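You operate a simulated robot arm through the tools that you are given. There is no shell and no other tool.

You are at the controls of a simulated robot arm. One attempt, no reset.

JOB
Clear the blue mug and the saucer on to the tray and wipe up the stain.
Fine: nothing else on the tray; use the teal cloth and put it back where it lay. Set down upright: blue mug. What is to be rubbed or washed off counts as gone when no trace of it is left.

It is judged by the outcome, as a careful person would: the job done as asked, and still so three seconds after it is handed in. It fails if anything else is knocked over, pushed out of place, dropped, spilled or broken. Flat cloth is picked up by pressing the open fingertips on it (5 to 10 N) and closing them slowly along it; thin cloth reads only 2 to 8 mm in the jaws.

ROBOT AND FRAMES
A 7-joint arm with a two-finger parallel gripper, fixed in place. Base frame: the origin is on the floor under the middle of its stand, x ahead of it, y to its left, z up; the work surface is at about z = 750. Lengths are in mm, angles in rad, forces in N, time in s.
With the tool pointing down near the work surface it reaches from about 440 to 920 mm from the base axis. Its first joint turns from -2.496 to 2.496 rad. Payload 3 kg.
The TCP is the grasp point between the finger pads, 30 mm short of the fingertips. In the tool frame z runs along the fingers and y along their closing line. The gripper opens to 94 mm. The fingers are 28 mm wide and 10 mm thick; the gripper's body (50 by 96 mm) begins 55 mm behind the TCP.
Orientation is that of the tool frame in the base frame, as a unit quaternion [w, x, y, z]. With the fingers straight down and closing along the base's y, the tool's x points along the base's -x, its y along +y and its z along -z.

CONTROLS
- The arm moves only by the tool apply_moves. Its argument "plan" is one flat list of numbers, 7 for each row, row after row: the shift along the tool's x, y, z in units of 150 mm (1.0 is 150 mm), then the turn, a rotation vector about the tool's x, y, z in units of 180 degrees (1.0 is 180 degrees), then the finger opening in mm, from 0 to 94. In form: [tx, ty, tz, wx, wy, wz, fingers, tx, ty, tz, wx, wy, wz, fingers, ...]. A call has 1 to 20 rows; each row is the pose to reach, as a shift and turn from the pose commanded when the call began, along the tool's axes at that moment. A call with a number of a shift or a turn outside -1 to 1 is refused whole. Rows are played at 5 a second. More than 50 mm and 0.15 rad between two rows, or a gripper value outside its range, and nothing of the call is played. Where a pose cannot be reached the arm comes as near as it can. A force on the tool above 80 N (or 10 N above the force at the start of the call, whichever is more), or a blocked arm, ends the call early, and 0.2 s more pass. The fingers move at their own pace (about 72 mm/s each) and stop on an object; they squeeze with about 38 N. The grip force told is the motor's: it shows also when the fingers shut on nothing. Time passes only in rows, and 0.2 s behind the last, so rows that repeat a pose let the fingers close. It gives the time, the measured TCP pose, the force on the tool (base axes), the opening and the grip force at its end, in the units of the frame above (readings bear some noise), with the torque about the TCP (base axes, N m) and any sound that the robot's microphone picked up, and new pictures: "views" is both (left out), scene, wrist or none.
- Cameras (640 x 400 px; columns grow to the right, rows downward): "scene" is fixed at [49.4, -650.3, 1328.8]; the picture's right is [0.89, -0.46, 0.00], its down [-0.18, -0.34, -0.92] and it looks along [0.42, 0.82, -0.38] (base axes); focal length 361 px, centre (320, 200). "wrist" rides on the gripper at [76, 14, -103] in the tool frame; the picture's right is [-0.18, 0.98, 0.00], its down [-0.75, -0.14, -0.64] and it looks along [-0.63, -0.12, 0.77] (tool axes); focal length 243 px, centre (320, 200). There is no depth. A picture from a camera that has moved, and an enlarged one, comes with that camera's place and axes in the base frame and with its lens.
- inspect(camera, box): a new picture of the part [left, top, right, bottom] of that camera's present view, enlarged. The clock stands still meanwhile.
- job_done(): hands the job in; it is judged then, once.

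Places have to be worked out from the pictures, the camera data and where the tool is seen. Open the gripper and draw the arm clear of the work before you hand the job in, unless the task says otherwise.

The tools are called after "Request:" by a JSON object that holds its "fn" and its "kwargs". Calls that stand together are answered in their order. apply_moves: Moves the arm, as the interface text tells. Its arguments: {"type":"object","properties":{"plan":{"type":"array","items":{"type":"number"}},"views":{"type":"string","enum":["both","scene","wrist","none"]}},"required":["plan"]} The other tools are called the same way: inspect (camera, box) takes an enlarged picture of a part of a camera's view; job_done () hands the job in.

At the start:

```text
t: 0.0
ee_pos: [545.6, 512.5, 1004.3]
ee_rot: [-0.001, 0.0, 1.0, 0.0]
force: [-0.2, 0.3, 0.5]
moment: [-0.02, -0.03, 0.0]
finger_gap: 94.3
gripper_force: 0.0
```

scene: 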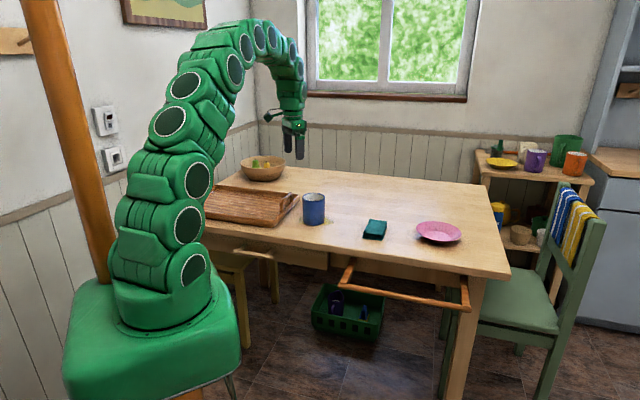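
wrist: 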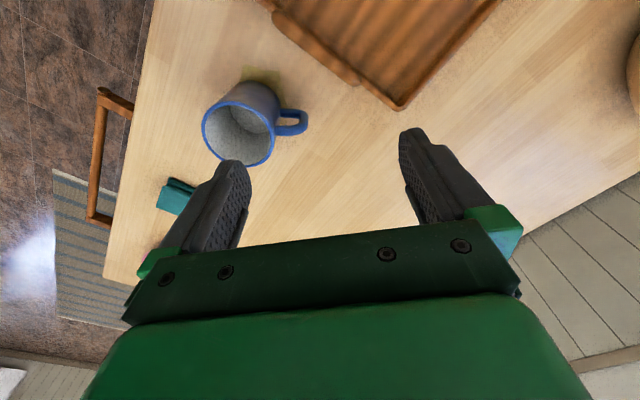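

I'll start by looking closer at the table: I see a blue mug, a wooden tray, a teal folded cloth, a pink saucer and a bowl. I need enlarged views to place each thing.

Request:
{"fn": "inspect", "kwargs": {"camera": "scene", "box": [190, 140, 350, 240]}}

Request:
{"fn": "inspect", "kwargs": {"camera": "scene", "box": [340, 190, 500, 290]}}

Request:
{"fn": "inspect", "kwargs": {"camera": "wrist", "box": [100, 0, 420, 200]}}

```text
4.00 times, centred on (270, 190) of scene
camera zoom: at [49.4, -650.3, 1328.8], right [0.89, -0.46, 0.0], down [-0.18, -0.34, -0.92], along [0.42, 0.82, -0.38], focal length 1443 px, centre (520, 240)
```

zoom: 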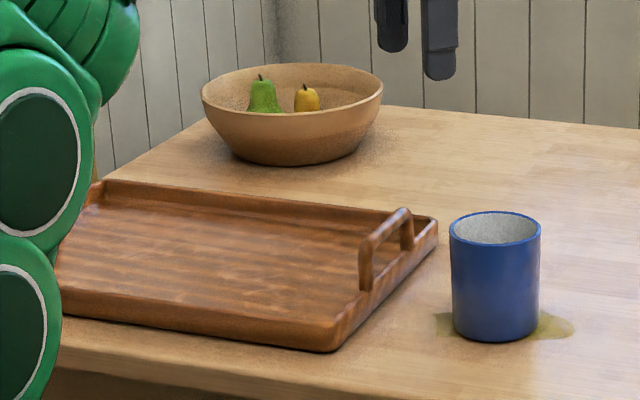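

```text
4.00 times, centred on (420, 240) of scene
camera zoom: at [49.4, -650.3, 1328.8], right [0.89, -0.46, 0.0], down [-0.18, -0.34, -0.92], along [0.42, 0.82, -0.38], focal length 1443 px, centre (-80, 40)
```

zoom: 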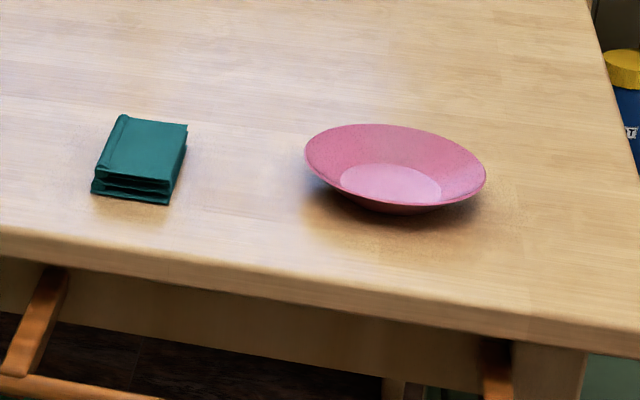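

```text
2.00 times, centred on (260, 100) of wrist
camera zoom: at [469.1, 527.9, 1107.1], right [0.18, 0.98, 0.0], down [0.75, -0.14, 0.64], along [0.63, -0.12, -0.77], focal length 485 px, centre (440, 400)
```

zoom: 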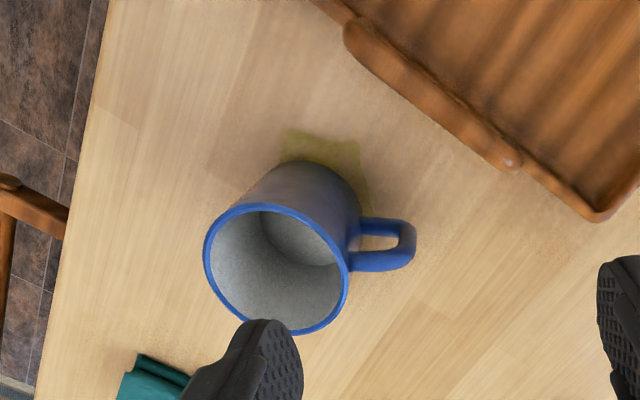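

The mug looks to be at about (573, 417), roughly 80 mm wide and 95 mm high, with its handle towards +y and the stain underneath it. I'll turn the tool about 80° so the fingers close across the handle direction, and move over the mug at the present height for a better view.

Request:
{"fn": "apply_moves", "kwargs": {"plan": [-0.0183, -0.0637, 0, 0, 0, -0.0444, 94, -0.0366, -0.1274, 0, 0, 0, -0.0888, 94, -0.0549, -0.1911, 0, 0, 0, -0.1332, 94, -0.0732, -0.2548, 0, 0, 0, -0.1776, 94, -0.0915, -0.3185, 0, 0, 0, -0.222, 94, -0.1098, -0.3822, 0, 0, 0, -0.2664, 94, -0.1281, -0.4459, 0, 0, 0, -0.3108, 94, -0.1464, -0.5096, 0, 0, 0, -0.3552, 94, -0.1647, -0.5733, 0, 0, 0, -0.3996, 94, -0.183, -0.637, 0, 0, 0, -0.444, 94, -0.183, -0.637, 0, 0, 0, -0.444, 94]}}

```text
t: 2.4
ee_pos: [574.5, 417.6, 1003.4]
ee_rot: [0.0, -0.643, 0.766, 0.0]
force: [0.8, -0.2, -0.1]
moment: [-0.02, -0.03, -0.02]
finger_gap: 93.8
gripper_force: 0.2
camera wrist: at [546.3, 344.9, 1107.6], right [-0.94, 0.35, 0.0], down [0.27, 0.72, 0.64], along [0.23, 0.6, -0.77], focal length 243 px, centre (320, 200)
```

scene: 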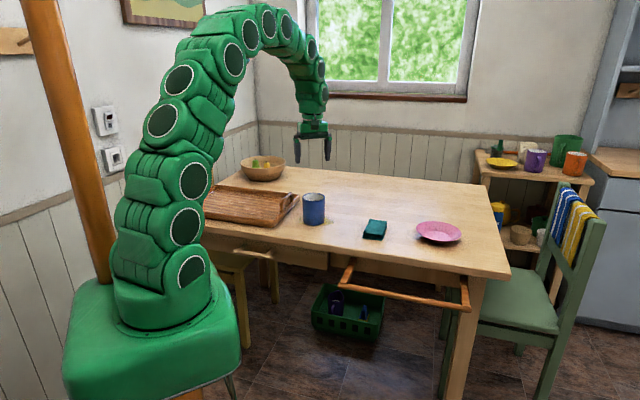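
wrist: 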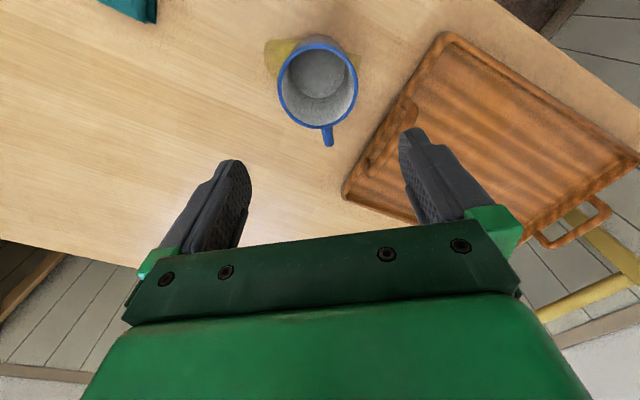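

The tool is above the mug now. I'll zoom in on the mug, its handle and the tray in the wrist view to fix their positions.

Request:
{"fn": "inspect", "kwargs": {"camera": "wrist", "box": [240, 20, 400, 120]}}

Request:
{"fn": "inspect", "kwargs": {"camera": "wrist", "box": [240, 60, 400, 160]}}

Request:
{"fn": "inspect", "kwargs": {"camera": "wrist", "box": [320, 20, 640, 260]}}

Request:
{"fn": "inspect", "kwargs": {"camera": "scene", "box": [270, 170, 350, 240]}}

```text
4.00 times, centred on (320, 70) of wrist
camera zoom: at [546.3, 344.9, 1107.6], right [-0.94, 0.35, 0.0], down [0.27, 0.72, 0.64], along [0.23, 0.6, -0.77], focal length 970 px, centre (320, 720)
```

zoom: 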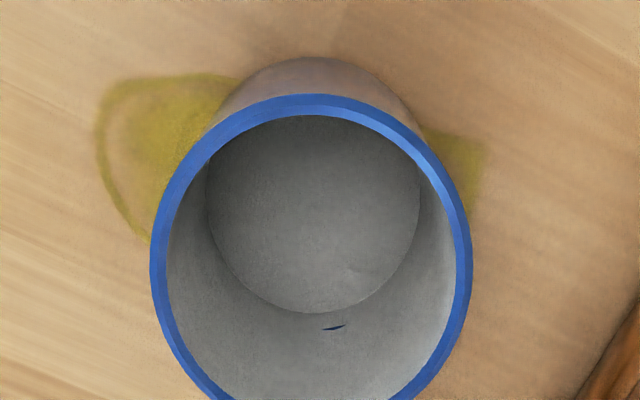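

```text
4.00 times, centred on (320, 110) of wrist
camera zoom: at [546.3, 344.9, 1107.6], right [-0.94, 0.35, 0.0], down [0.27, 0.72, 0.64], along [0.23, 0.6, -0.77], focal length 970 px, centre (320, 560)
```

zoom: 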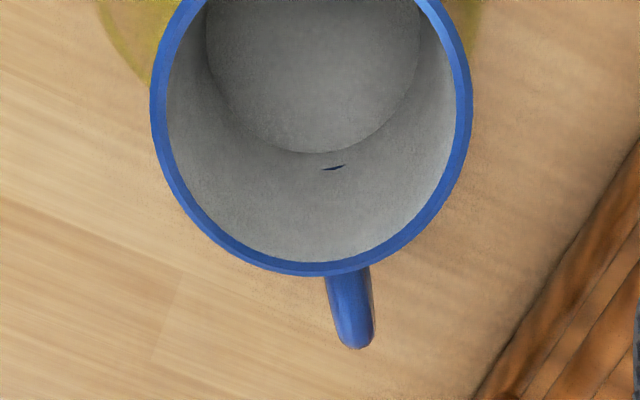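

```text
1.67 times, centred on (480, 140) of wrist
camera zoom: at [546.3, 344.9, 1107.6], right [-0.94, 0.35, 0.0], down [0.27, 0.72, 0.64], along [0.23, 0.6, -0.77], focal length 404 px, centre (53, 300)
```

zoom: 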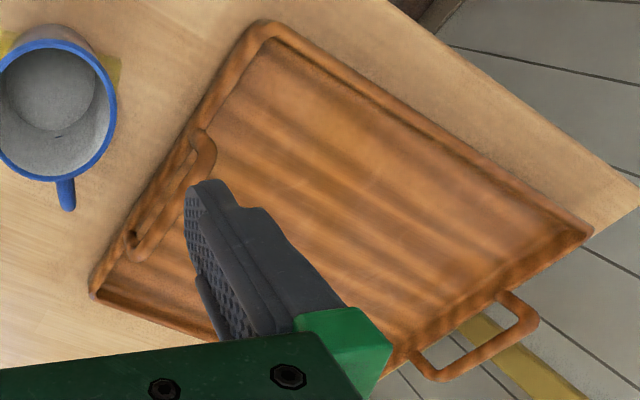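

```text
5.71 times, centred on (310, 205) of scene
camera zoom: at [49.4, -650.3, 1328.8], right [0.89, -0.46, 0.0], down [-0.18, -0.34, -0.92], along [0.42, 0.82, -0.38], focal length 2061 px, centre (377, 171)
```

zoom: 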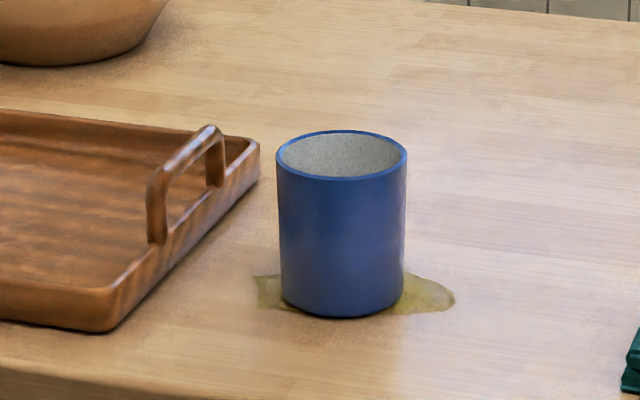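

Both cameras agree: the mug centre is at about (574, 413.5), 82 mm across, rim near z = 847, with the handle at about 79°. I'll shift 4 mm and go down until the fingertips sit just above the rim to check the clearance.

Request:
{"fn": "apply_moves", "kwargs": {"plan": [0.027, 0, 0.2, 0, 0, 0, 94, 0.027, 0, 0.4, 0, 0, 0, 94, 0.027, 0, 0.6, 0, 0, 0, 94, 0.027, 0, 0.77, 0, 0, 0, 94, 0.027, 0, 0.77, 0, 0, 0, 94]}}

```text
t: 3.6
ee_pos: [571.1, 414.4, 887.7]
ee_rot: [0.0, -0.642, 0.767, 0.0]
force: [0.1, 0.2, 0.0]
moment: [0.02, 0.0, -0.02]
finger_gap: 93.9
gripper_force: 0.0
camera wrist: at [543.7, 341.6, 991.3], right [-0.94, 0.35, 0.0], down [0.27, 0.72, 0.64], along [0.23, 0.6, -0.77], focal length 243 px, centre (320, 200)
```

scene: 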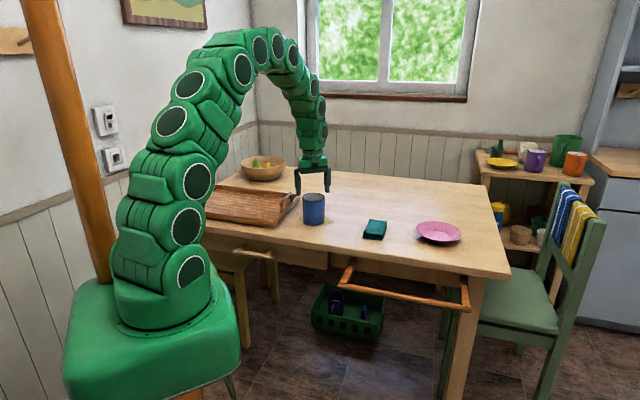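
wrist: 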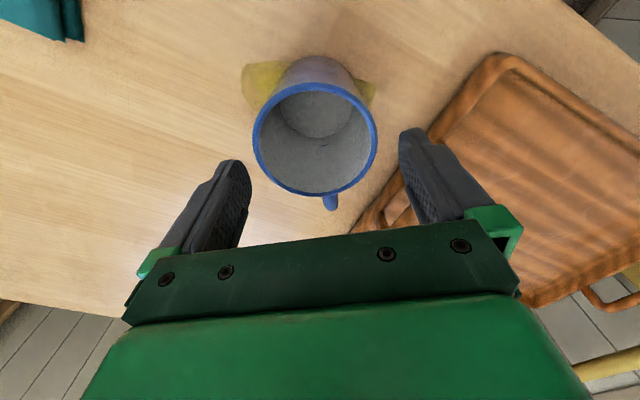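

The fingertips are just above the rim. I'll zoom in to check the centring before lowering around the mug.

Request:
{"fn": "inspect", "kwargs": {"camera": "wrist", "box": [200, 50, 440, 200]}}

Request:
{"fn": "inspect", "kwargs": {"camera": "scene", "box": [270, 150, 350, 230]}}

```text
2.67 times, centred on (320, 125) of wrist
camera zoom: at [543.7, 341.6, 991.3], right [-0.94, 0.35, 0.0], down [0.27, 0.72, 0.64], along [0.23, 0.6, -0.77], focal length 647 px, centre (320, 400)
```

zoom: 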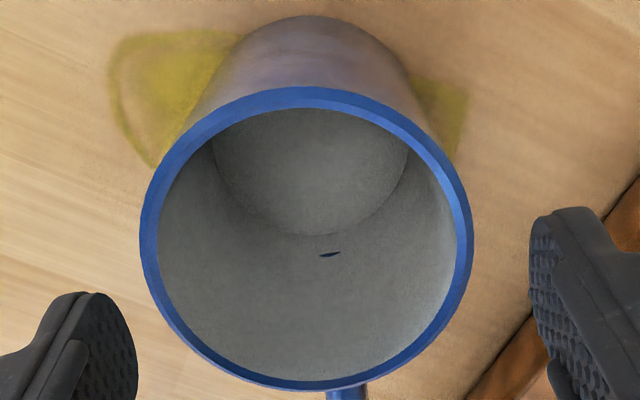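

```text
5.00 times, centred on (310, 190) of scene
camera zoom: at [49.4, -650.3, 1328.8], right [0.89, -0.46, 0.0], down [-0.18, -0.34, -0.92], along [0.42, 0.82, -0.38], focal length 1803 px, centre (370, 250)
```

zoom: 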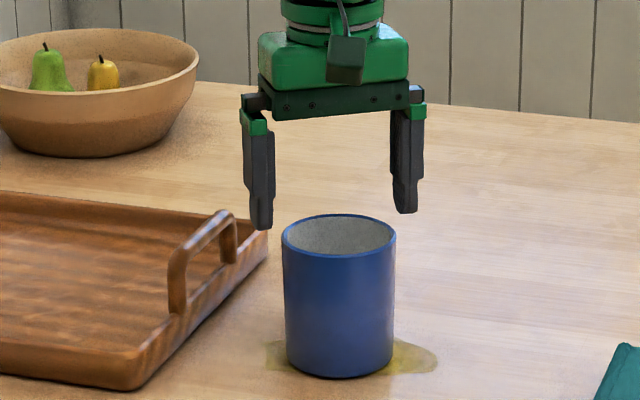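

The mug sits centred between the fingers to within about 1.3 mm. I'll go down to z ≈ 821 with the fingers either side of it, then close.

Request:
{"fn": "apply_moves", "kwargs": {"plan": [0, -0.008, 0.11, 0, 0, 0, 94, 0, -0.008, 0.22, 0, 0, 0, 94, 0, -0.008, 0.33, 0, 0, 0, 94, 0, -0.008, 0.44, 0, 0, 0, 94, 0, -0.008, 0.44, 0, 0, 0, 94]}}

```text
t: 4.8
ee_pos: [574.7, 413.2, 822.4]
ee_rot: [0.0, -0.642, 0.767, -0.001]
force: [-0.8, -0.5, 0.2]
moment: [0.01, 0.04, -0.01]
finger_gap: 93.9
gripper_force: 0.0
camera wrist: at [546.3, 341.1, 926.6], right [-0.94, 0.35, 0.0], down [0.27, 0.72, 0.64], along [0.23, 0.6, -0.77], focal length 243 px, centre (320, 200)
```

scene: 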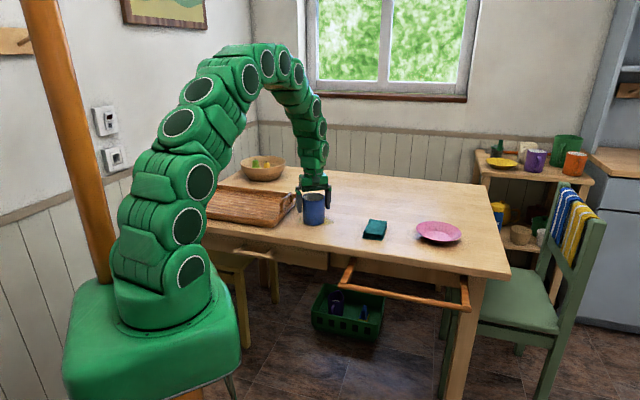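
wrist: 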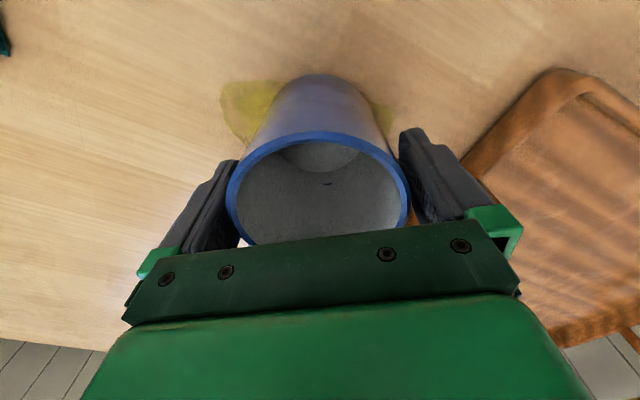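

The fingers are either side of the mug with no contact force. Now I close and let the grip settle.

Request:
{"fn": "apply_moves", "kwargs": {"plan": [0, 0, 0, 0, 0, 0, 84, 0, 0, 0, 0, 0, 0, 78, 0, 0, 0, 0, 0, 0, 70, 0, 0, 0, 0, 0, 0, 70], "views": "wrist"}}

```text
t: 5.8
ee_pos: [574.2, 413.6, 822.5]
ee_rot: [0.0, -0.642, 0.766, 0.001]
force: [1.9, 0.0, 1.8]
moment: [0.07, -0.01, -0.08]
finger_gap: 81.5
gripper_force: 37.9
camera wrist: at [546.3, 341.1, 926.8], right [-0.94, 0.35, 0.0], down [0.27, 0.72, 0.64], along [0.23, 0.6, -0.77], focal length 243 px, centre (320, 200)
```

wrist: 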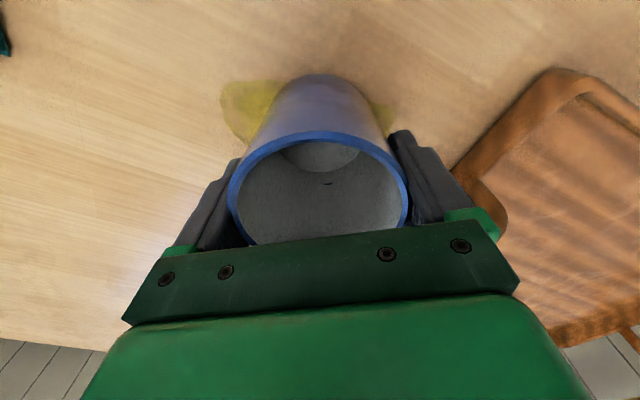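

The mug is held firmly (81.5 mm, 38 N). I place the tray's corners at about (423,428), (603,614), (322,888) and (142,702). I'll lift the mug straight up and carry it towards the tray's near-right half, around (444, 588).

Request:
{"fn": "apply_moves", "kwargs": {"plan": [0, 0, -0.1, 0, 0, 0, 70, 0, 0, -0.3, 0, 0, 0, 70, 0, 0, -0.5, 0, 0, 0, 70, 0, 0, -0.7, 0, 0, 0, 70, 0, 0, -0.85, 0, 0, 0, 70, -0.1, 0.105, -0.85, 0, 0, 0, 70, -0.25, 0.265, -0.85, 0, 0, 0, 70, -0.4, 0.424, -0.85, 0, 0, 0, 70, -0.55, 0.583, -0.85, 0, 0, 0, 70, -0.6, 0.636, -0.85, 0, 0, 0, 70]}}

```text
t: 8.0
ee_pos: [494.1, 517.7, 950.0]
ee_rot: [-0.001, -0.643, 0.766, 0.001]
force: [-0.1, -0.3, -2.9]
moment: [0.02, -0.03, -0.04]
finger_gap: 81.2
gripper_force: 38.0
camera wrist: at [466.2, 446.0, 1053.5], right [-0.94, 0.35, 0.0], down [0.27, 0.72, 0.64], along [0.23, 0.6, -0.77], focal length 243 px, centre (320, 200)
```

scene: 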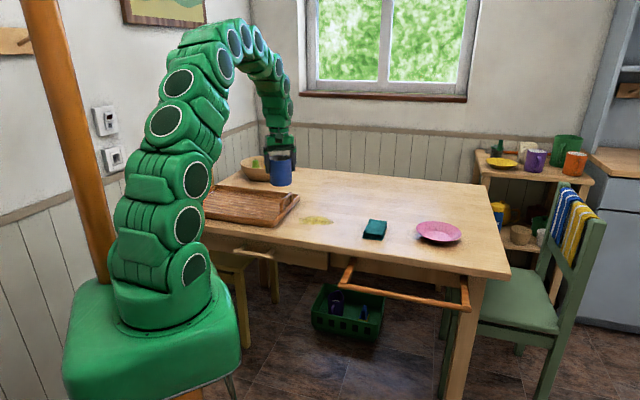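
wrist: 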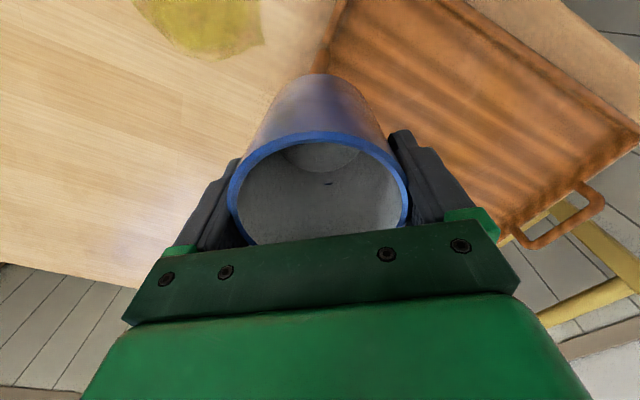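

The mug is up and weighs about 3 N; the stain is now exposed. I'll zoom in on the tray and stain before setting down.

Request:
{"fn": "inspect", "kwargs": {"camera": "scene", "box": [200, 160, 360, 260]}}

Request:
{"fn": "inspect", "kwargs": {"camera": "wrist", "box": [120, 0, 640, 280]}}

```text
4.00 times, centred on (280, 210) of scene
camera zoom: at [49.4, -650.3, 1328.8], right [0.89, -0.46, 0.0], down [-0.18, -0.34, -0.92], along [0.42, 0.82, -0.38], focal length 1443 px, centre (480, 160)
```

zoom: 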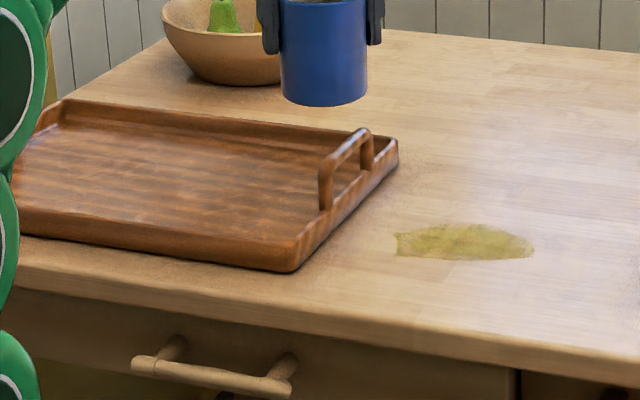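

```text
1.23 times, centred on (380, 140) of wrist
camera zoom: at [466.2, 446.0, 1053.5], right [-0.94, 0.35, 0.0], down [0.27, 0.72, 0.64], along [0.23, 0.6, -0.77], focal length 299 px, centre (246, 274)
```

zoom: 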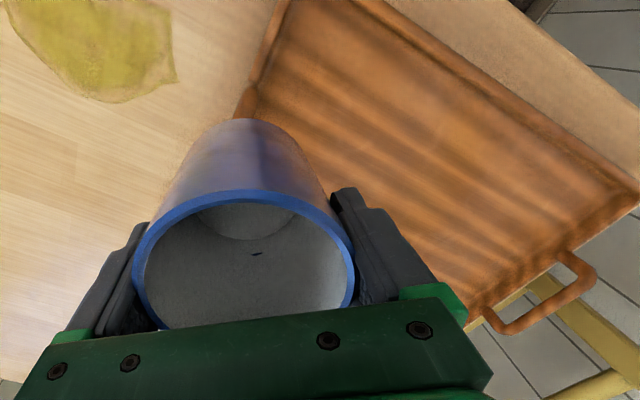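

I estimate the tray centre at (372, 660). I'll continue to (444, 588) and lower until the mug's bottom is about 20 mm above the table plane.

Request:
{"fn": "apply_moves", "kwargs": {"plan": [-0.13, 0.14, 0, 0, 0, 0, 70, -0.265, 0.28, 0, 0, 0, 0, 70, -0.397, 0.419, 0, 0, 0, 0, 70, -0.397, 0.419, 0.2, 0, 0, 0, 70, -0.397, 0.419, 0.4, 0, 0, 0, 70, -0.397, 0.419, 0.56, 0, 0, 0, 70, -0.397, 0.419, 0.67, 0, 0, 0, 70, -0.397, 0.419, 0.67, 0, 0, 0, 70]}}

```text
t: 9.8
ee_pos: [444.6, 587.8, 848.5]
ee_rot: [0.0, -0.642, 0.767, 0.0]
force: [-0.1, -0.4, -2.5]
moment: [-0.03, 0.01, 0.02]
finger_gap: 81.8
gripper_force: 37.4
camera wrist: at [416.7, 515.7, 951.6], right [-0.94, 0.35, 0.0], down [0.27, 0.72, 0.64], along [0.23, 0.6, -0.77], focal length 243 px, centre (320, 200)
```

scene: 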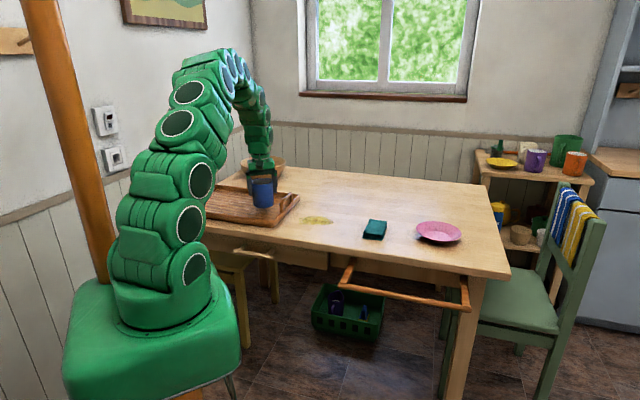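
wrist: 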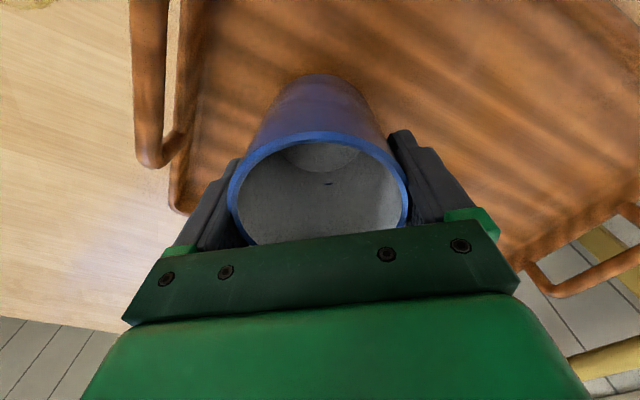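

The mug hangs above the tray; I'll check the clearance to the tray's handle and rim.

Request:
{"fn": "inspect", "kwargs": {"camera": "scene", "box": [220, 150, 320, 230]}}

Request:
{"fn": "inspect", "kwargs": {"camera": "wrist", "box": [100, 0, 500, 250]}}

```text
5.00 times, centred on (270, 190) of scene
camera zoom: at [49.4, -650.3, 1328.8], right [0.89, -0.46, 0.0], down [-0.18, -0.34, -0.92], along [0.42, 0.82, -0.38], focal length 1803 px, centre (570, 250)
```

zoom: 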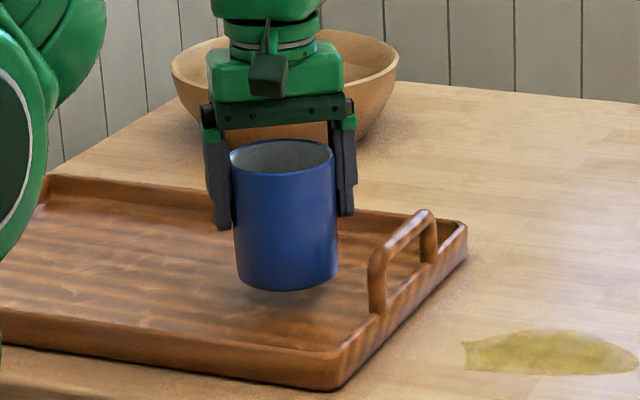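

```text
1.60 times, centred on (300, 125) of wrist
camera zoom: at [416.7, 515.7, 951.6], right [-0.94, 0.35, 0.0], down [0.27, 0.72, 0.64], along [0.23, 0.6, -0.77], focal length 388 px, centre (352, 320)
```

zoom: 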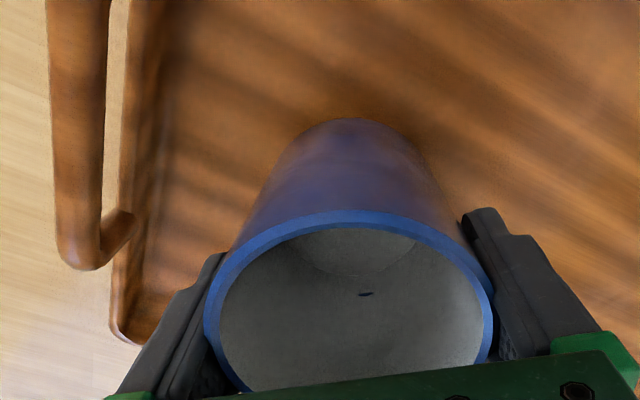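

Clearance is good. I'll lower the mug in small steps, watching the vertical force.

Request:
{"fn": "apply_moves", "kwargs": {"plan": [0, 0, 0.03, 0, 0, 0, 70, 0, 0, 0.06, 0, 0, 0, 70, 0, 0, 0.075, 0, 0, 0, 70, 0, 0, 0.075, 0, 0, 0, 70], "views": "none"}}

Request:
{"fn": "apply_moves", "kwargs": {"plan": [0, 0, 0.01, 0, 0, 0, 70, 0, 0, 0.02, 0, 0, 0, 70], "views": "none"}}

```text
t: 10.8
ee_pos: [444.3, 588.3, 836.5]
ee_rot: [0.0, -0.642, 0.766, 0.0]
force: [-0.7, -0.4, -1.8]
moment: [-0.02, 0.01, -0.03]
finger_gap: 82.0
gripper_force: 37.7
```

```text
t: 11.4
ee_pos: [444.1, 589.4, 834.5]
ee_rot: [0.0, -0.642, 0.767, 0.0]
force: [0.2, 0.1, -2.5]
moment: [-0.05, -0.02, 0.0]
finger_gap: 81.5
gripper_force: 37.6
```

No contact yet at z ≈ 834; I continue down in 1.5 mm steps.

Request:
{"fn": "apply_moves", "kwargs": {"plan": [0, 0, 0.01, 0, 0, 0, 70, 0, 0, 0.01, 0, 0, 0, 70], "views": "none"}}

Request:
{"fn": "apply_moves", "kwargs": {"plan": [0, 0, 0.01, 0, 0, 0, 70, 0, 0, 0.01, 0, 0, 0, 70], "views": "none"}}

Request:
{"fn": "apply_moves", "kwargs": {"plan": [0, 0, 0.01, 0, 0, 0, 70, 0, 0, 0.01, 0, 0, 0, 70], "views": "scene"}}

```text
t: 12.0
ee_pos: [444.2, 587.3, 833.0]
ee_rot: [0.0, -0.643, 0.766, 0.0]
force: [-0.5, 0.2, -2.9]
moment: [-0.04, 0.02, 0.0]
finger_gap: 81.5
gripper_force: 37.8
```

```text
t: 12.6
ee_pos: [443.6, 588.8, 831.5]
ee_rot: [0.0, -0.642, 0.767, 0.0]
force: [0.3, -0.1, -2.9]
moment: [-0.05, -0.01, 0.03]
finger_gap: 81.3
gripper_force: 38.3
```

```text
t: 13.2
ee_pos: [445.0, 588.3, 831.7]
ee_rot: [0.0, -0.642, 0.767, 0.0]
force: [-3.9, -2.6, 14.6]
moment: [-0.46, 0.7, 0.01]
finger_gap: 81.6
gripper_force: 38.2
```

scene: 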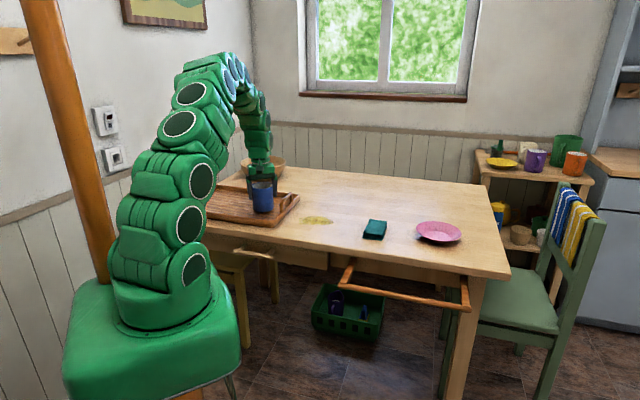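

Contact with the tray: +14.6 N at TCP z ≈ 831, so the tray floor is near z = 759. I'll ease up about 0.7 mm, open the fingers and wait for the mug to settle.

Request:
{"fn": "apply_moves", "kwargs": {"plan": [0, 0, -0.005, 0, 0, 0, 70, 0, 0, -0.005, 0, 0, 0, 80, 0, 0, -0.005, 0, 0, 0, 86, 0, 0, -0.005, 0, 0, 0, 94, 0, 0, -0.005, 0, 0, 0, 94], "views": "wrist"}}

```text
t: 14.4
ee_pos: [443.5, 587.9, 831.6]
ee_rot: [0.0, -0.642, 0.767, 0.0]
force: [-0.6, 0.2, 0.5]
moment: [0.0, 0.02, 0.0]
finger_gap: 93.9
gripper_force: 0.1
camera wrist: at [416.1, 516.0, 934.7], right [-0.94, 0.35, 0.0], down [0.27, 0.72, 0.64], along [0.23, 0.6, -0.77], focal length 243 px, centre (320, 200)
```

wrist: 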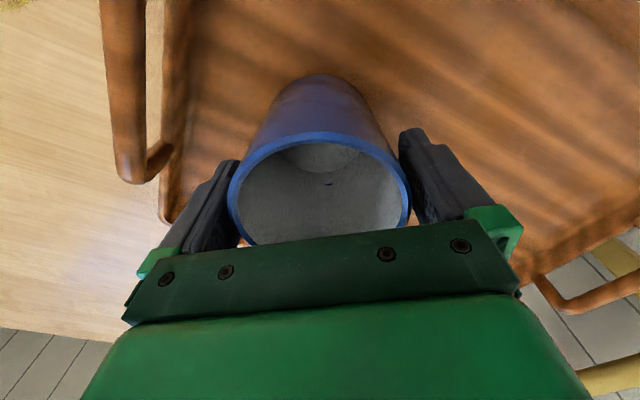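

The fingers are clear and the mug stands free. I'll raise straight up to clear it.

Request:
{"fn": "apply_moves", "kwargs": {"plan": [0, 0, -0.1, 0, 0, 0, 94, 0, 0, -0.25, 0, 0, 0, 94, 0, 0, -0.45, 0, 0, 0, 94, 0, 0, -0.7, 0, 0, 0, 94, 0, 0, -0.95, 0, 0, 0, 94, 0, 0, -0.95, 0, 0, 0, 94]}}

```text
t: 15.8
ee_pos: [444.0, 590.9, 974.5]
ee_rot: [0.001, -0.642, 0.767, 0.0]
force: [-0.4, -0.1, 0.4]
moment: [0.01, -0.03, 0.0]
finger_gap: 93.6
gripper_force: 0.0
camera wrist: at [416.0, 518.4, 1077.0], right [-0.94, 0.35, 0.0], down [0.27, 0.72, 0.64], along [0.23, 0.6, -0.77], focal length 243 px, centre (320, 200)
```

scene: 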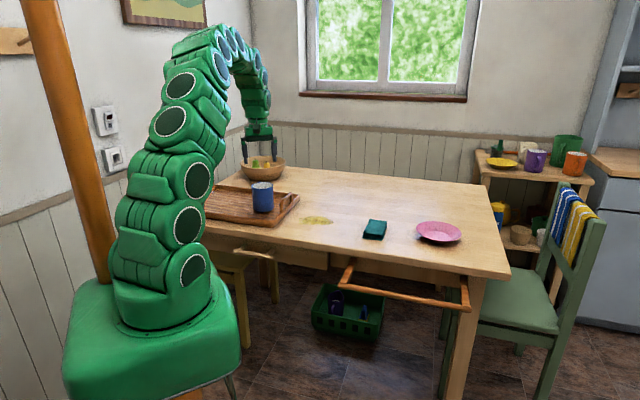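
wrist: 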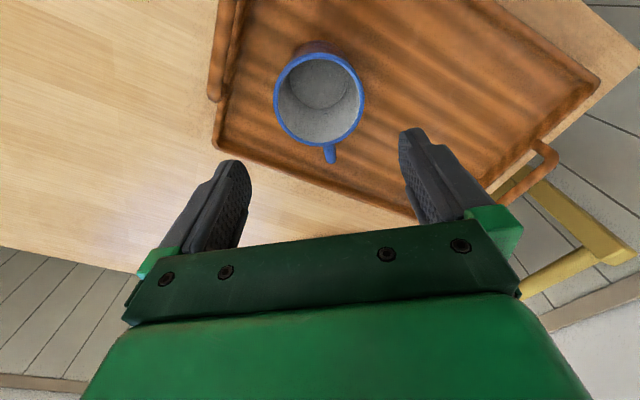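

The mug is standing upright on the tray. Now I travel towards the saucer at this height, stopping over the stain and cloth for views.

Request:
{"fn": "apply_moves", "kwargs": {"plan": [0.188, -0.188, 0, 0, 0, 0, 94, 0.376, -0.376, 0, 0, 0, 0, 94, 0.564, -0.564, 0, 0, 0, 0, 94, 0.752, -0.752, 0, 0, 0, 0, 94, 0.94, -0.94, 0, 0, 0, 0, 94, 0.94, -0.94, 0, 0, 0, 0, 94], "views": "wrist"}}

Request:
{"fn": "apply_moves", "kwargs": {"plan": [0.188, -0.188, 0, 0, 0, 0, 94, 0.376, -0.376, 0, 0, 0, 0, 94, 0.564, -0.564, 0, 0, 0, 0, 94, 0.752, -0.752, 0, 0, 0, 0, 94, 0.94, -0.94, 0, 0, 0, 0, 94, 0.94, -0.94, 0, 0, 0, 0, 94], "views": "wrist"}}

```text
t: 17.2
ee_pos: [557.6, 423.4, 972.8]
ee_rot: [-0.001, -0.643, 0.766, -0.001]
force: [0.3, -0.2, 0.5]
moment: [0.05, 0.03, 0.06]
finger_gap: 94.1
gripper_force: 0.0
camera wrist: at [528.8, 353.1, 1076.8], right [-0.94, 0.35, 0.0], down [0.27, 0.72, 0.64], along [0.23, 0.6, -0.77], focal length 243 px, centre (320, 200)
```

wrist: 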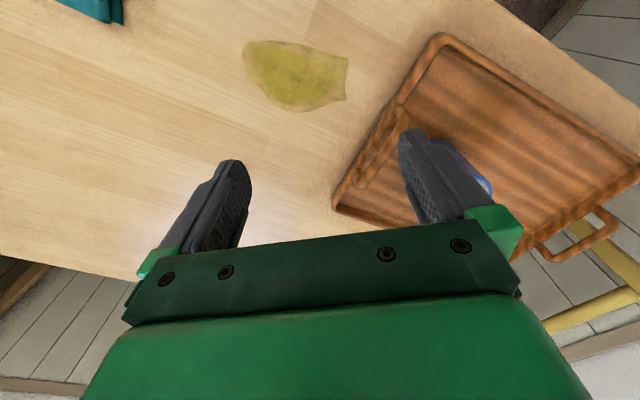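

```text
t: 18.6
ee_pos: [673.5, 259.7, 973.3]
ee_rot: [0.0, -0.642, 0.766, 0.001]
force: [-0.1, -1.2, 0.1]
moment: [-0.01, 0.02, -0.01]
finger_gap: 94.1
gripper_force: 0.2
camera wrist: at [644.9, 188.1, 1076.8], right [-0.94, 0.35, 0.0], down [0.27, 0.72, 0.64], along [0.23, 0.6, -0.77], focal length 243 px, centre (320, 200)
```

wrist: 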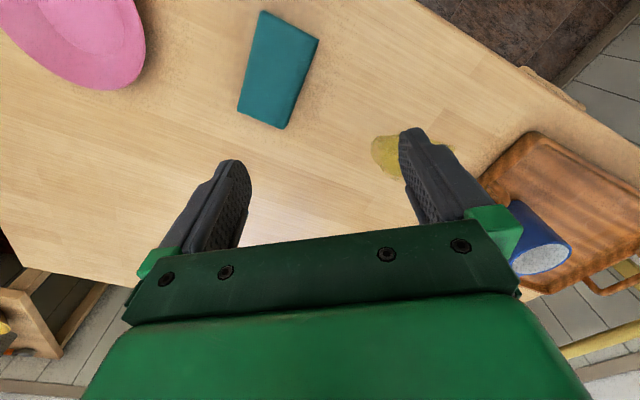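

I now have the stain at about x 515–640, y 365–462, and the folded cloth centred near (718, 238), about 64 × 107 mm with its long axis at 45°. Next I move on to look at the saucer.

Request:
{"fn": "inspect", "kwargs": {"camera": "wrist", "box": [200, 0, 360, 140]}}

Request:
{"fn": "apply_moves", "kwargs": {"plan": [0.188, -0.188, 0, 0, 0, -0.019, 94, 0.376, -0.376, 0, 0, 0, -0.038, 94, 0.564, -0.564, 0, 0, 0, -0.057, 94, 0.752, -0.752, 0, 0, 0, -0.076, 94, 0.93, -0.93, 0, 0, 0, -0.0944, 94, 0.93, -0.93, 0, 0, 0, -0.0944, 94], "views": "both"}}

```text
2.86 times, centred on (280, 70) of wrist
camera zoom: at [644.9, 188.1, 1076.8], right [-0.94, 0.35, 0.0], down [0.27, 0.72, 0.64], along [0.23, 0.6, -0.77], focal length 693 px, centre (434, 571)
```

zoom: 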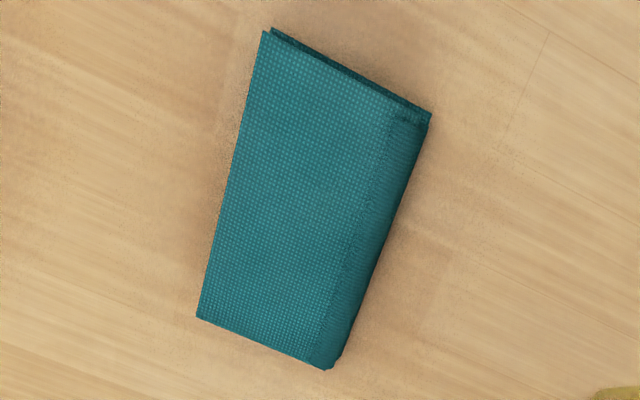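

```text
t: 20.0
ee_pos: [786.3, 100.2, 974.7]
ee_rot: [0.0, 0.749, -0.663, 0.0]
force: [0.3, -0.3, -0.4]
moment: [-0.01, 0.02, -0.01]
finger_gap: 93.9
gripper_force: 0.2
camera wrist: at [779.5, 23.2, 1079.1], right [-1.0, 0.06, 0.0], down [0.05, 0.77, 0.64], along [0.04, 0.64, -0.77], focal length 243 px, centre (320, 200)
```

scene: 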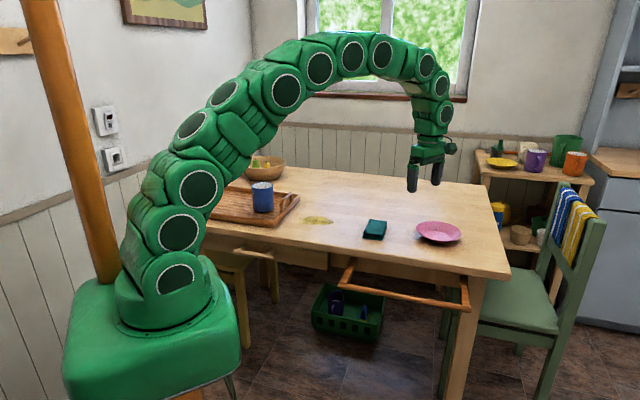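
wrist: 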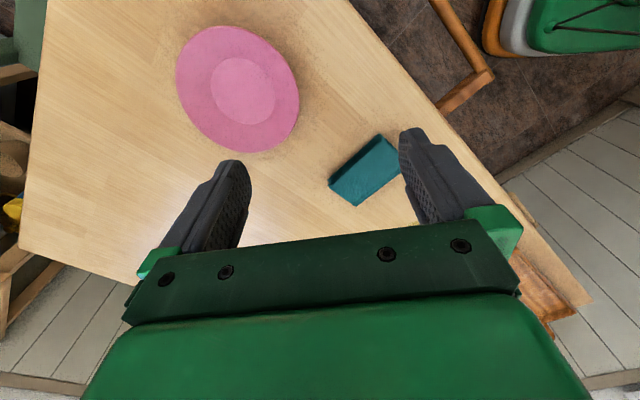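

I'll enlarge both views of the saucer to get its profile and exact place.

Request:
{"fn": "inspect", "kwargs": {"camera": "wrist", "box": [150, 10, 320, 160]}}

Request:
{"fn": "inspect", "kwargs": {"camera": "scene", "box": [405, 210, 475, 254]}}

```text
2.67 times, centred on (235, 85) of wrist
camera zoom: at [779.5, 23.2, 1079.1], right [-1.0, 0.06, 0.0], down [0.05, 0.77, 0.64], along [0.04, 0.64, -0.77], focal length 647 px, centre (547, 507)
```

zoom: 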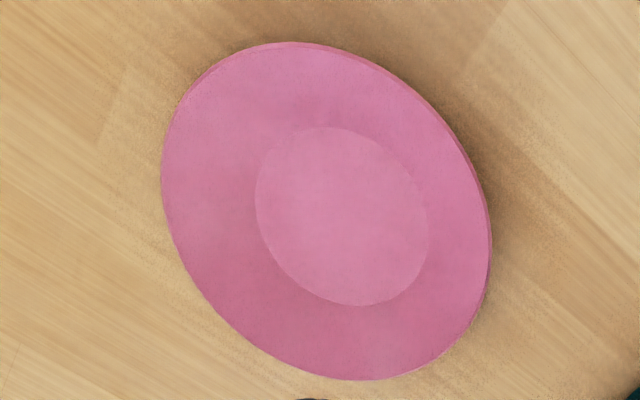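

```text
9.09 times, centred on (440, 232) of scene
camera zoom: at [49.4, -650.3, 1328.8], right [0.89, -0.46, 0.0], down [-0.18, -0.34, -0.92], along [0.42, 0.82, -0.38], focal length 3279 px, centre (-771, -91)
```

zoom: 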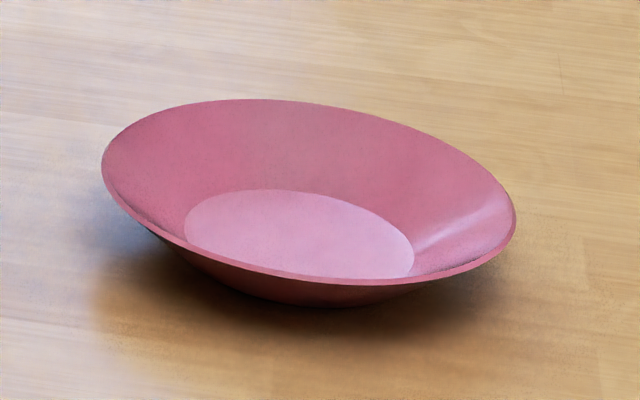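

The saucer is a shallow cone: flat floor about 83 mm across, rim about 148 mm across at z ≈ 772, centre near (884, 108). I'll grip its near rim with the tool tilted about 55° outwards, so first I back off, lower and tilt to a standoff pose.

Request:
{"fn": "apply_moves", "kwargs": {"plan": [0.003, 0.043, 0.06, 0.0382, 0, 0, 80, 0.006, 0.086, 0.13, 0.0764, 0, 0, 60, 0.009, 0.13, 0.2, 0.1146, 0, 0, 40, 0.012, 0.173, 0.27, 0.1528, 0, 0, 40, 0.015, 0.216, 0.34, 0.191, 0, 0, 40, 0.018, 0.26, 0.41, 0.2292, 0, 0, 40, 0.021, 0.303, 0.48, 0.2674, 0, 0, 40, 0.025, 0.346, 0.55, 0.3056, 0, 0, 40, 0.025, 0.346, 0.55, 0.3056, 0, 0, 40]}}

```text
t: 22.0
ee_pos: [734.5, 90.0, 891.3]
ee_rot: [-0.346, 0.664, -0.588, 0.307]
force: [0.4, 0.0, -0.4]
moment: [0.0, 0.01, -0.02]
finger_gap: 40.1
gripper_force: 0.0
camera wrist: at [651.3, 2.5, 939.0], right [-0.58, 0.11, -0.81], down [-0.53, 0.69, 0.48], along [0.62, 0.71, -0.34], focal length 243 px, centre (320, 200)
```

scene: 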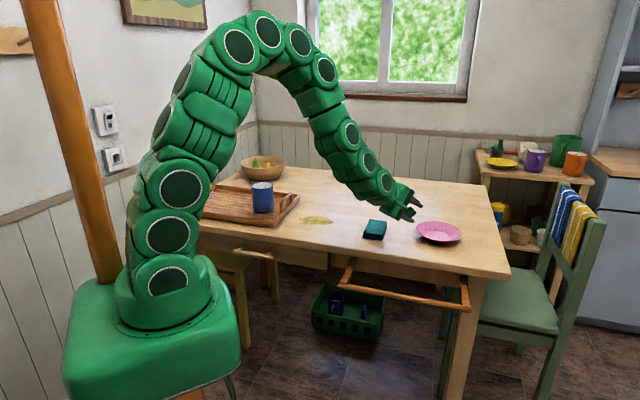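
wrist: 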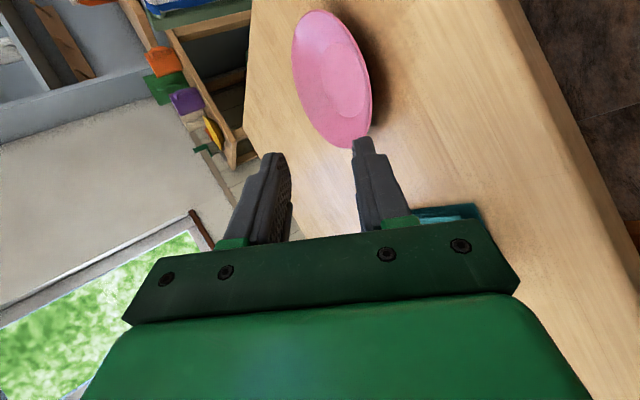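

The tilted pose was reached. I'll zoom in on the saucer and fingertips from here to refine the saucer's place.

Request:
{"fn": "inspect", "kwargs": {"camera": "wrist", "box": [250, 0, 410, 160]}}

Request:
{"fn": "inspect", "kwargs": {"camera": "scene", "box": [360, 170, 480, 260]}}

```text
2.50 times, centred on (330, 80) of wrist
camera zoom: at [651.3, 2.5, 939.0], right [-0.58, 0.11, -0.81], down [-0.53, 0.69, 0.48], along [0.62, 0.71, -0.34], focal length 606 px, centre (295, 500)
```

zoom: 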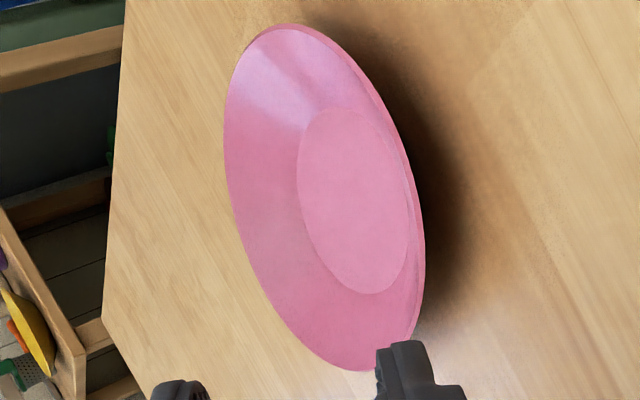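

```text
4.44 times, centred on (420, 215) of scene
camera zoom: at [49.4, -650.3, 1328.8], right [0.89, -0.46, 0.0], down [-0.18, -0.34, -0.92], along [0.42, 0.82, -0.38], focal length 1603 px, centre (-124, 133)
```

zoom: 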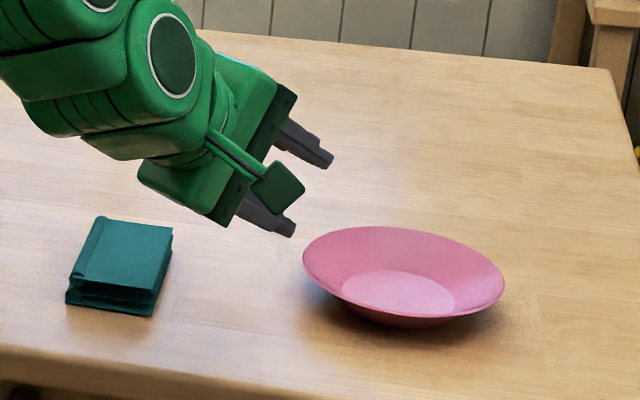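

From here the saucer's centre comes out again at about (883.5, 109), so its near rim is at radius ≈ 816 with the top near z = 772. I'll set the opening to 24 mm and bring the fingertips low, just outside the rim, before sliding in.

Request:
{"fn": "apply_moves", "kwargs": {"plan": [0, 0.1, 0.15, 0, 0, 0, 34, 0, 0.2, 0.3, 0, 0, 0, 28, 0, 0.3, 0.44, 0, 0, 0, 24, 0, 0.36, 0.53, 0, 0, 0, 24, 0, 0.412, 0.586, 0, 0, 0, 24, 0, 0.412, 0.586, 0, 0, 0, 24]}}

```text
t: 23.4
ee_pos: [770.3, 94.6, 790.4]
ee_rot: [-0.346, 0.664, -0.589, 0.305]
force: [-0.3, 0.7, 0.5]
moment: [0.0, 0.01, 0.0]
finger_gap: 24.0
gripper_force: 0.1
camera wrist: at [687.8, 8.3, 838.0], right [-0.58, 0.11, -0.8], down [-0.53, 0.69, 0.48], along [0.61, 0.71, -0.34], focal length 243 px, centre (320, 200)
```

scene: 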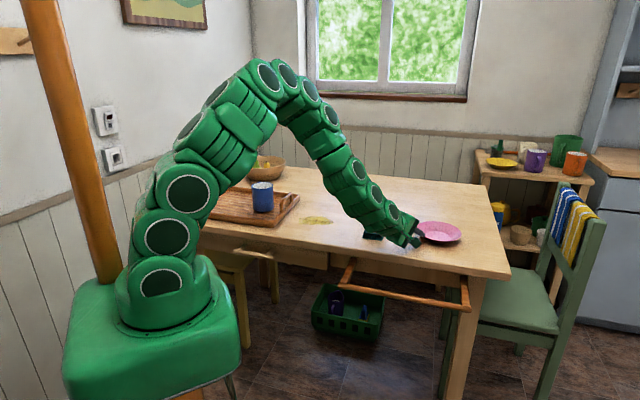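
wrist: 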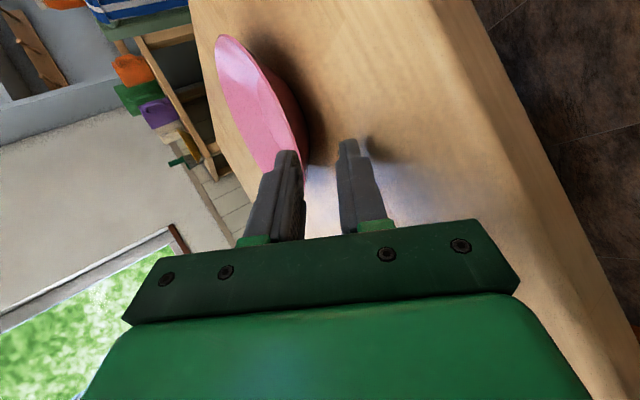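

I'll look closely at the fingertips against the rim before sliding in.

Request:
{"fn": "inspect", "kwargs": {"camera": "wrist", "box": [200, 20, 400, 220]}}

Request:
{"fn": "inspect", "kwargs": {"camera": "scene", "box": [350, 195, 480, 265]}}

```text
2.00 times, centred on (300, 120) of wrist
camera zoom: at [687.8, 8.3, 838.0], right [-0.58, 0.11, -0.8], down [-0.53, 0.69, 0.48], along [0.61, 0.71, -0.34], focal length 485 px, centre (360, 360)
```

zoom: 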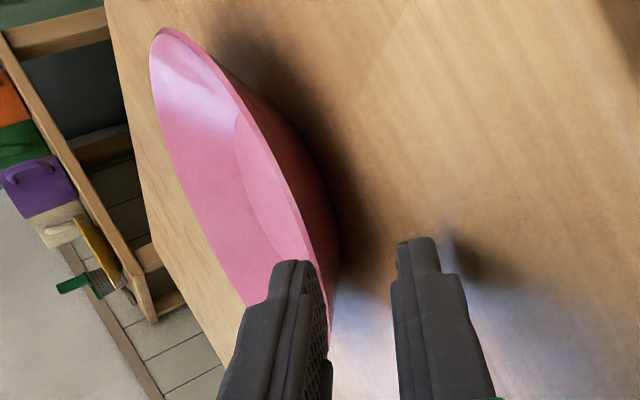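

```text
4.92 times, centred on (415, 230) of scene
camera zoom: at [49.4, -650.3, 1328.8], right [0.89, -0.46, 0.0], down [-0.18, -0.34, -0.92], along [0.42, 0.82, -0.38], focal length 1776 px, centre (-148, 52)
```

zoom: 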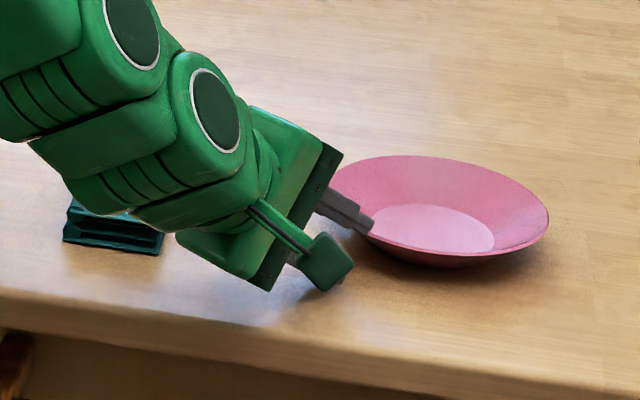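

Request:
{"fn": "inspect", "kwargs": {"camera": "wrist", "box": [260, 110, 360, 200]}}

Request:
{"fn": "inspect", "kwargs": {"camera": "scene", "box": [400, 215, 470, 255]}}

```text
4.44 times, centred on (310, 155) of wrist
camera zoom: at [687.8, 8.3, 838.0], right [-0.58, 0.11, -0.8], down [-0.53, 0.69, 0.48], along [0.61, 0.71, -0.34], focal length 1078 px, centre (364, 400)
```

zoom: 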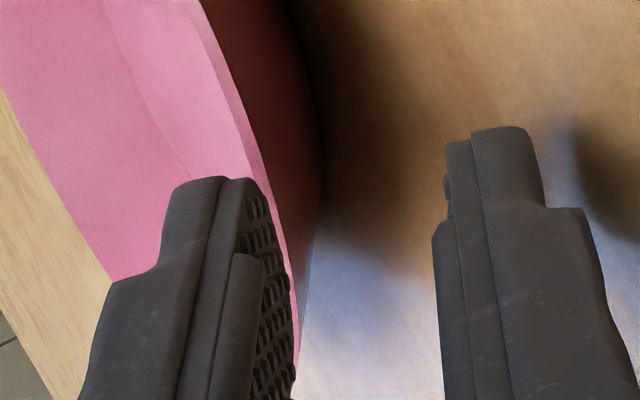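

```text
9.14 times, centred on (435, 235) of scene
camera zoom: at [49.4, -650.3, 1328.8], right [0.89, -0.46, 0.0], down [-0.18, -0.34, -0.92], along [0.42, 0.82, -0.38], focal length 3298 px, centre (-731, -120)
```

zoom: 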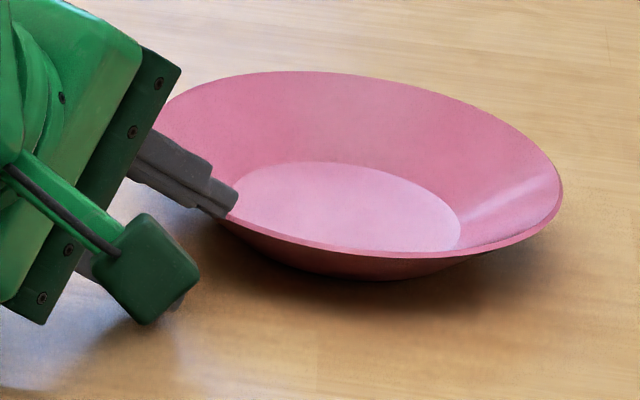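

The closer view shows the rim is higher than first thought: it fits a circle of radius ≈ 70 at z ≈ 780, centred on (883.5, 109), with walls near 40–45°. I'll back up slightly, reduce the tilt by 5° and open to 36 mm so the lower finger passes under the rim and the upper one over it.

Request:
{"fn": "apply_moves", "kwargs": {"plan": [0, -0.06, 0.0, 0, 0, 0, 24, 0, -0.057, 0.005, -0.014, 0, 0, 30, 0, -0.054, 0.011, -0.0278, 0, 0, 36, 0, -0.054, 0.011, -0.0278, 0, 0, 36], "views": "wrist"}}

Request:
{"fn": "inspect", "kwargs": {"camera": "wrist", "box": [200, 20, 400, 220]}}

```text
t: 24.4
ee_pos: [776.2, 94.4, 795.5]
ee_rot: [-0.316, 0.678, -0.602, 0.28]
force: [0.1, 0.4, 0.4]
moment: [0.02, -0.02, 0.02]
finger_gap: 36.0
gripper_force: 0.1
camera wrist: at [697.5, 8.4, 851.5], right [-0.65, 0.11, -0.75], down [-0.49, 0.7, 0.52], along [0.58, 0.71, -0.4], focal length 243 px, centre (320, 200)
```

wrist: 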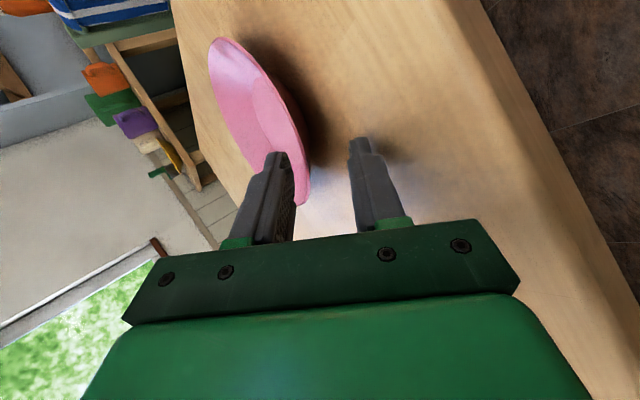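

```text
2.00 times, centred on (300, 120) of wrist
camera zoom: at [697.5, 8.4, 851.5], right [-0.65, 0.11, -0.75], down [-0.49, 0.7, 0.52], along [0.58, 0.71, -0.4], focal length 485 px, centre (360, 360)
```

zoom: 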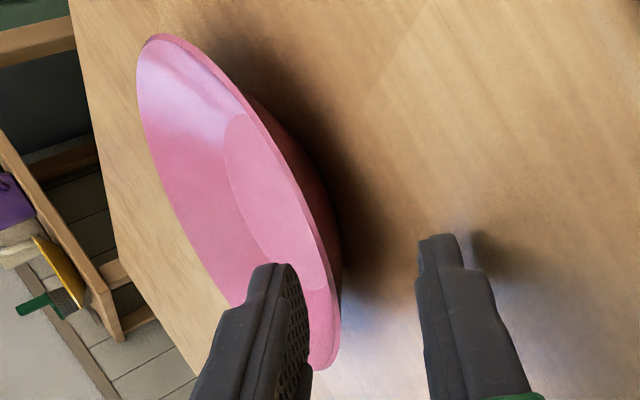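

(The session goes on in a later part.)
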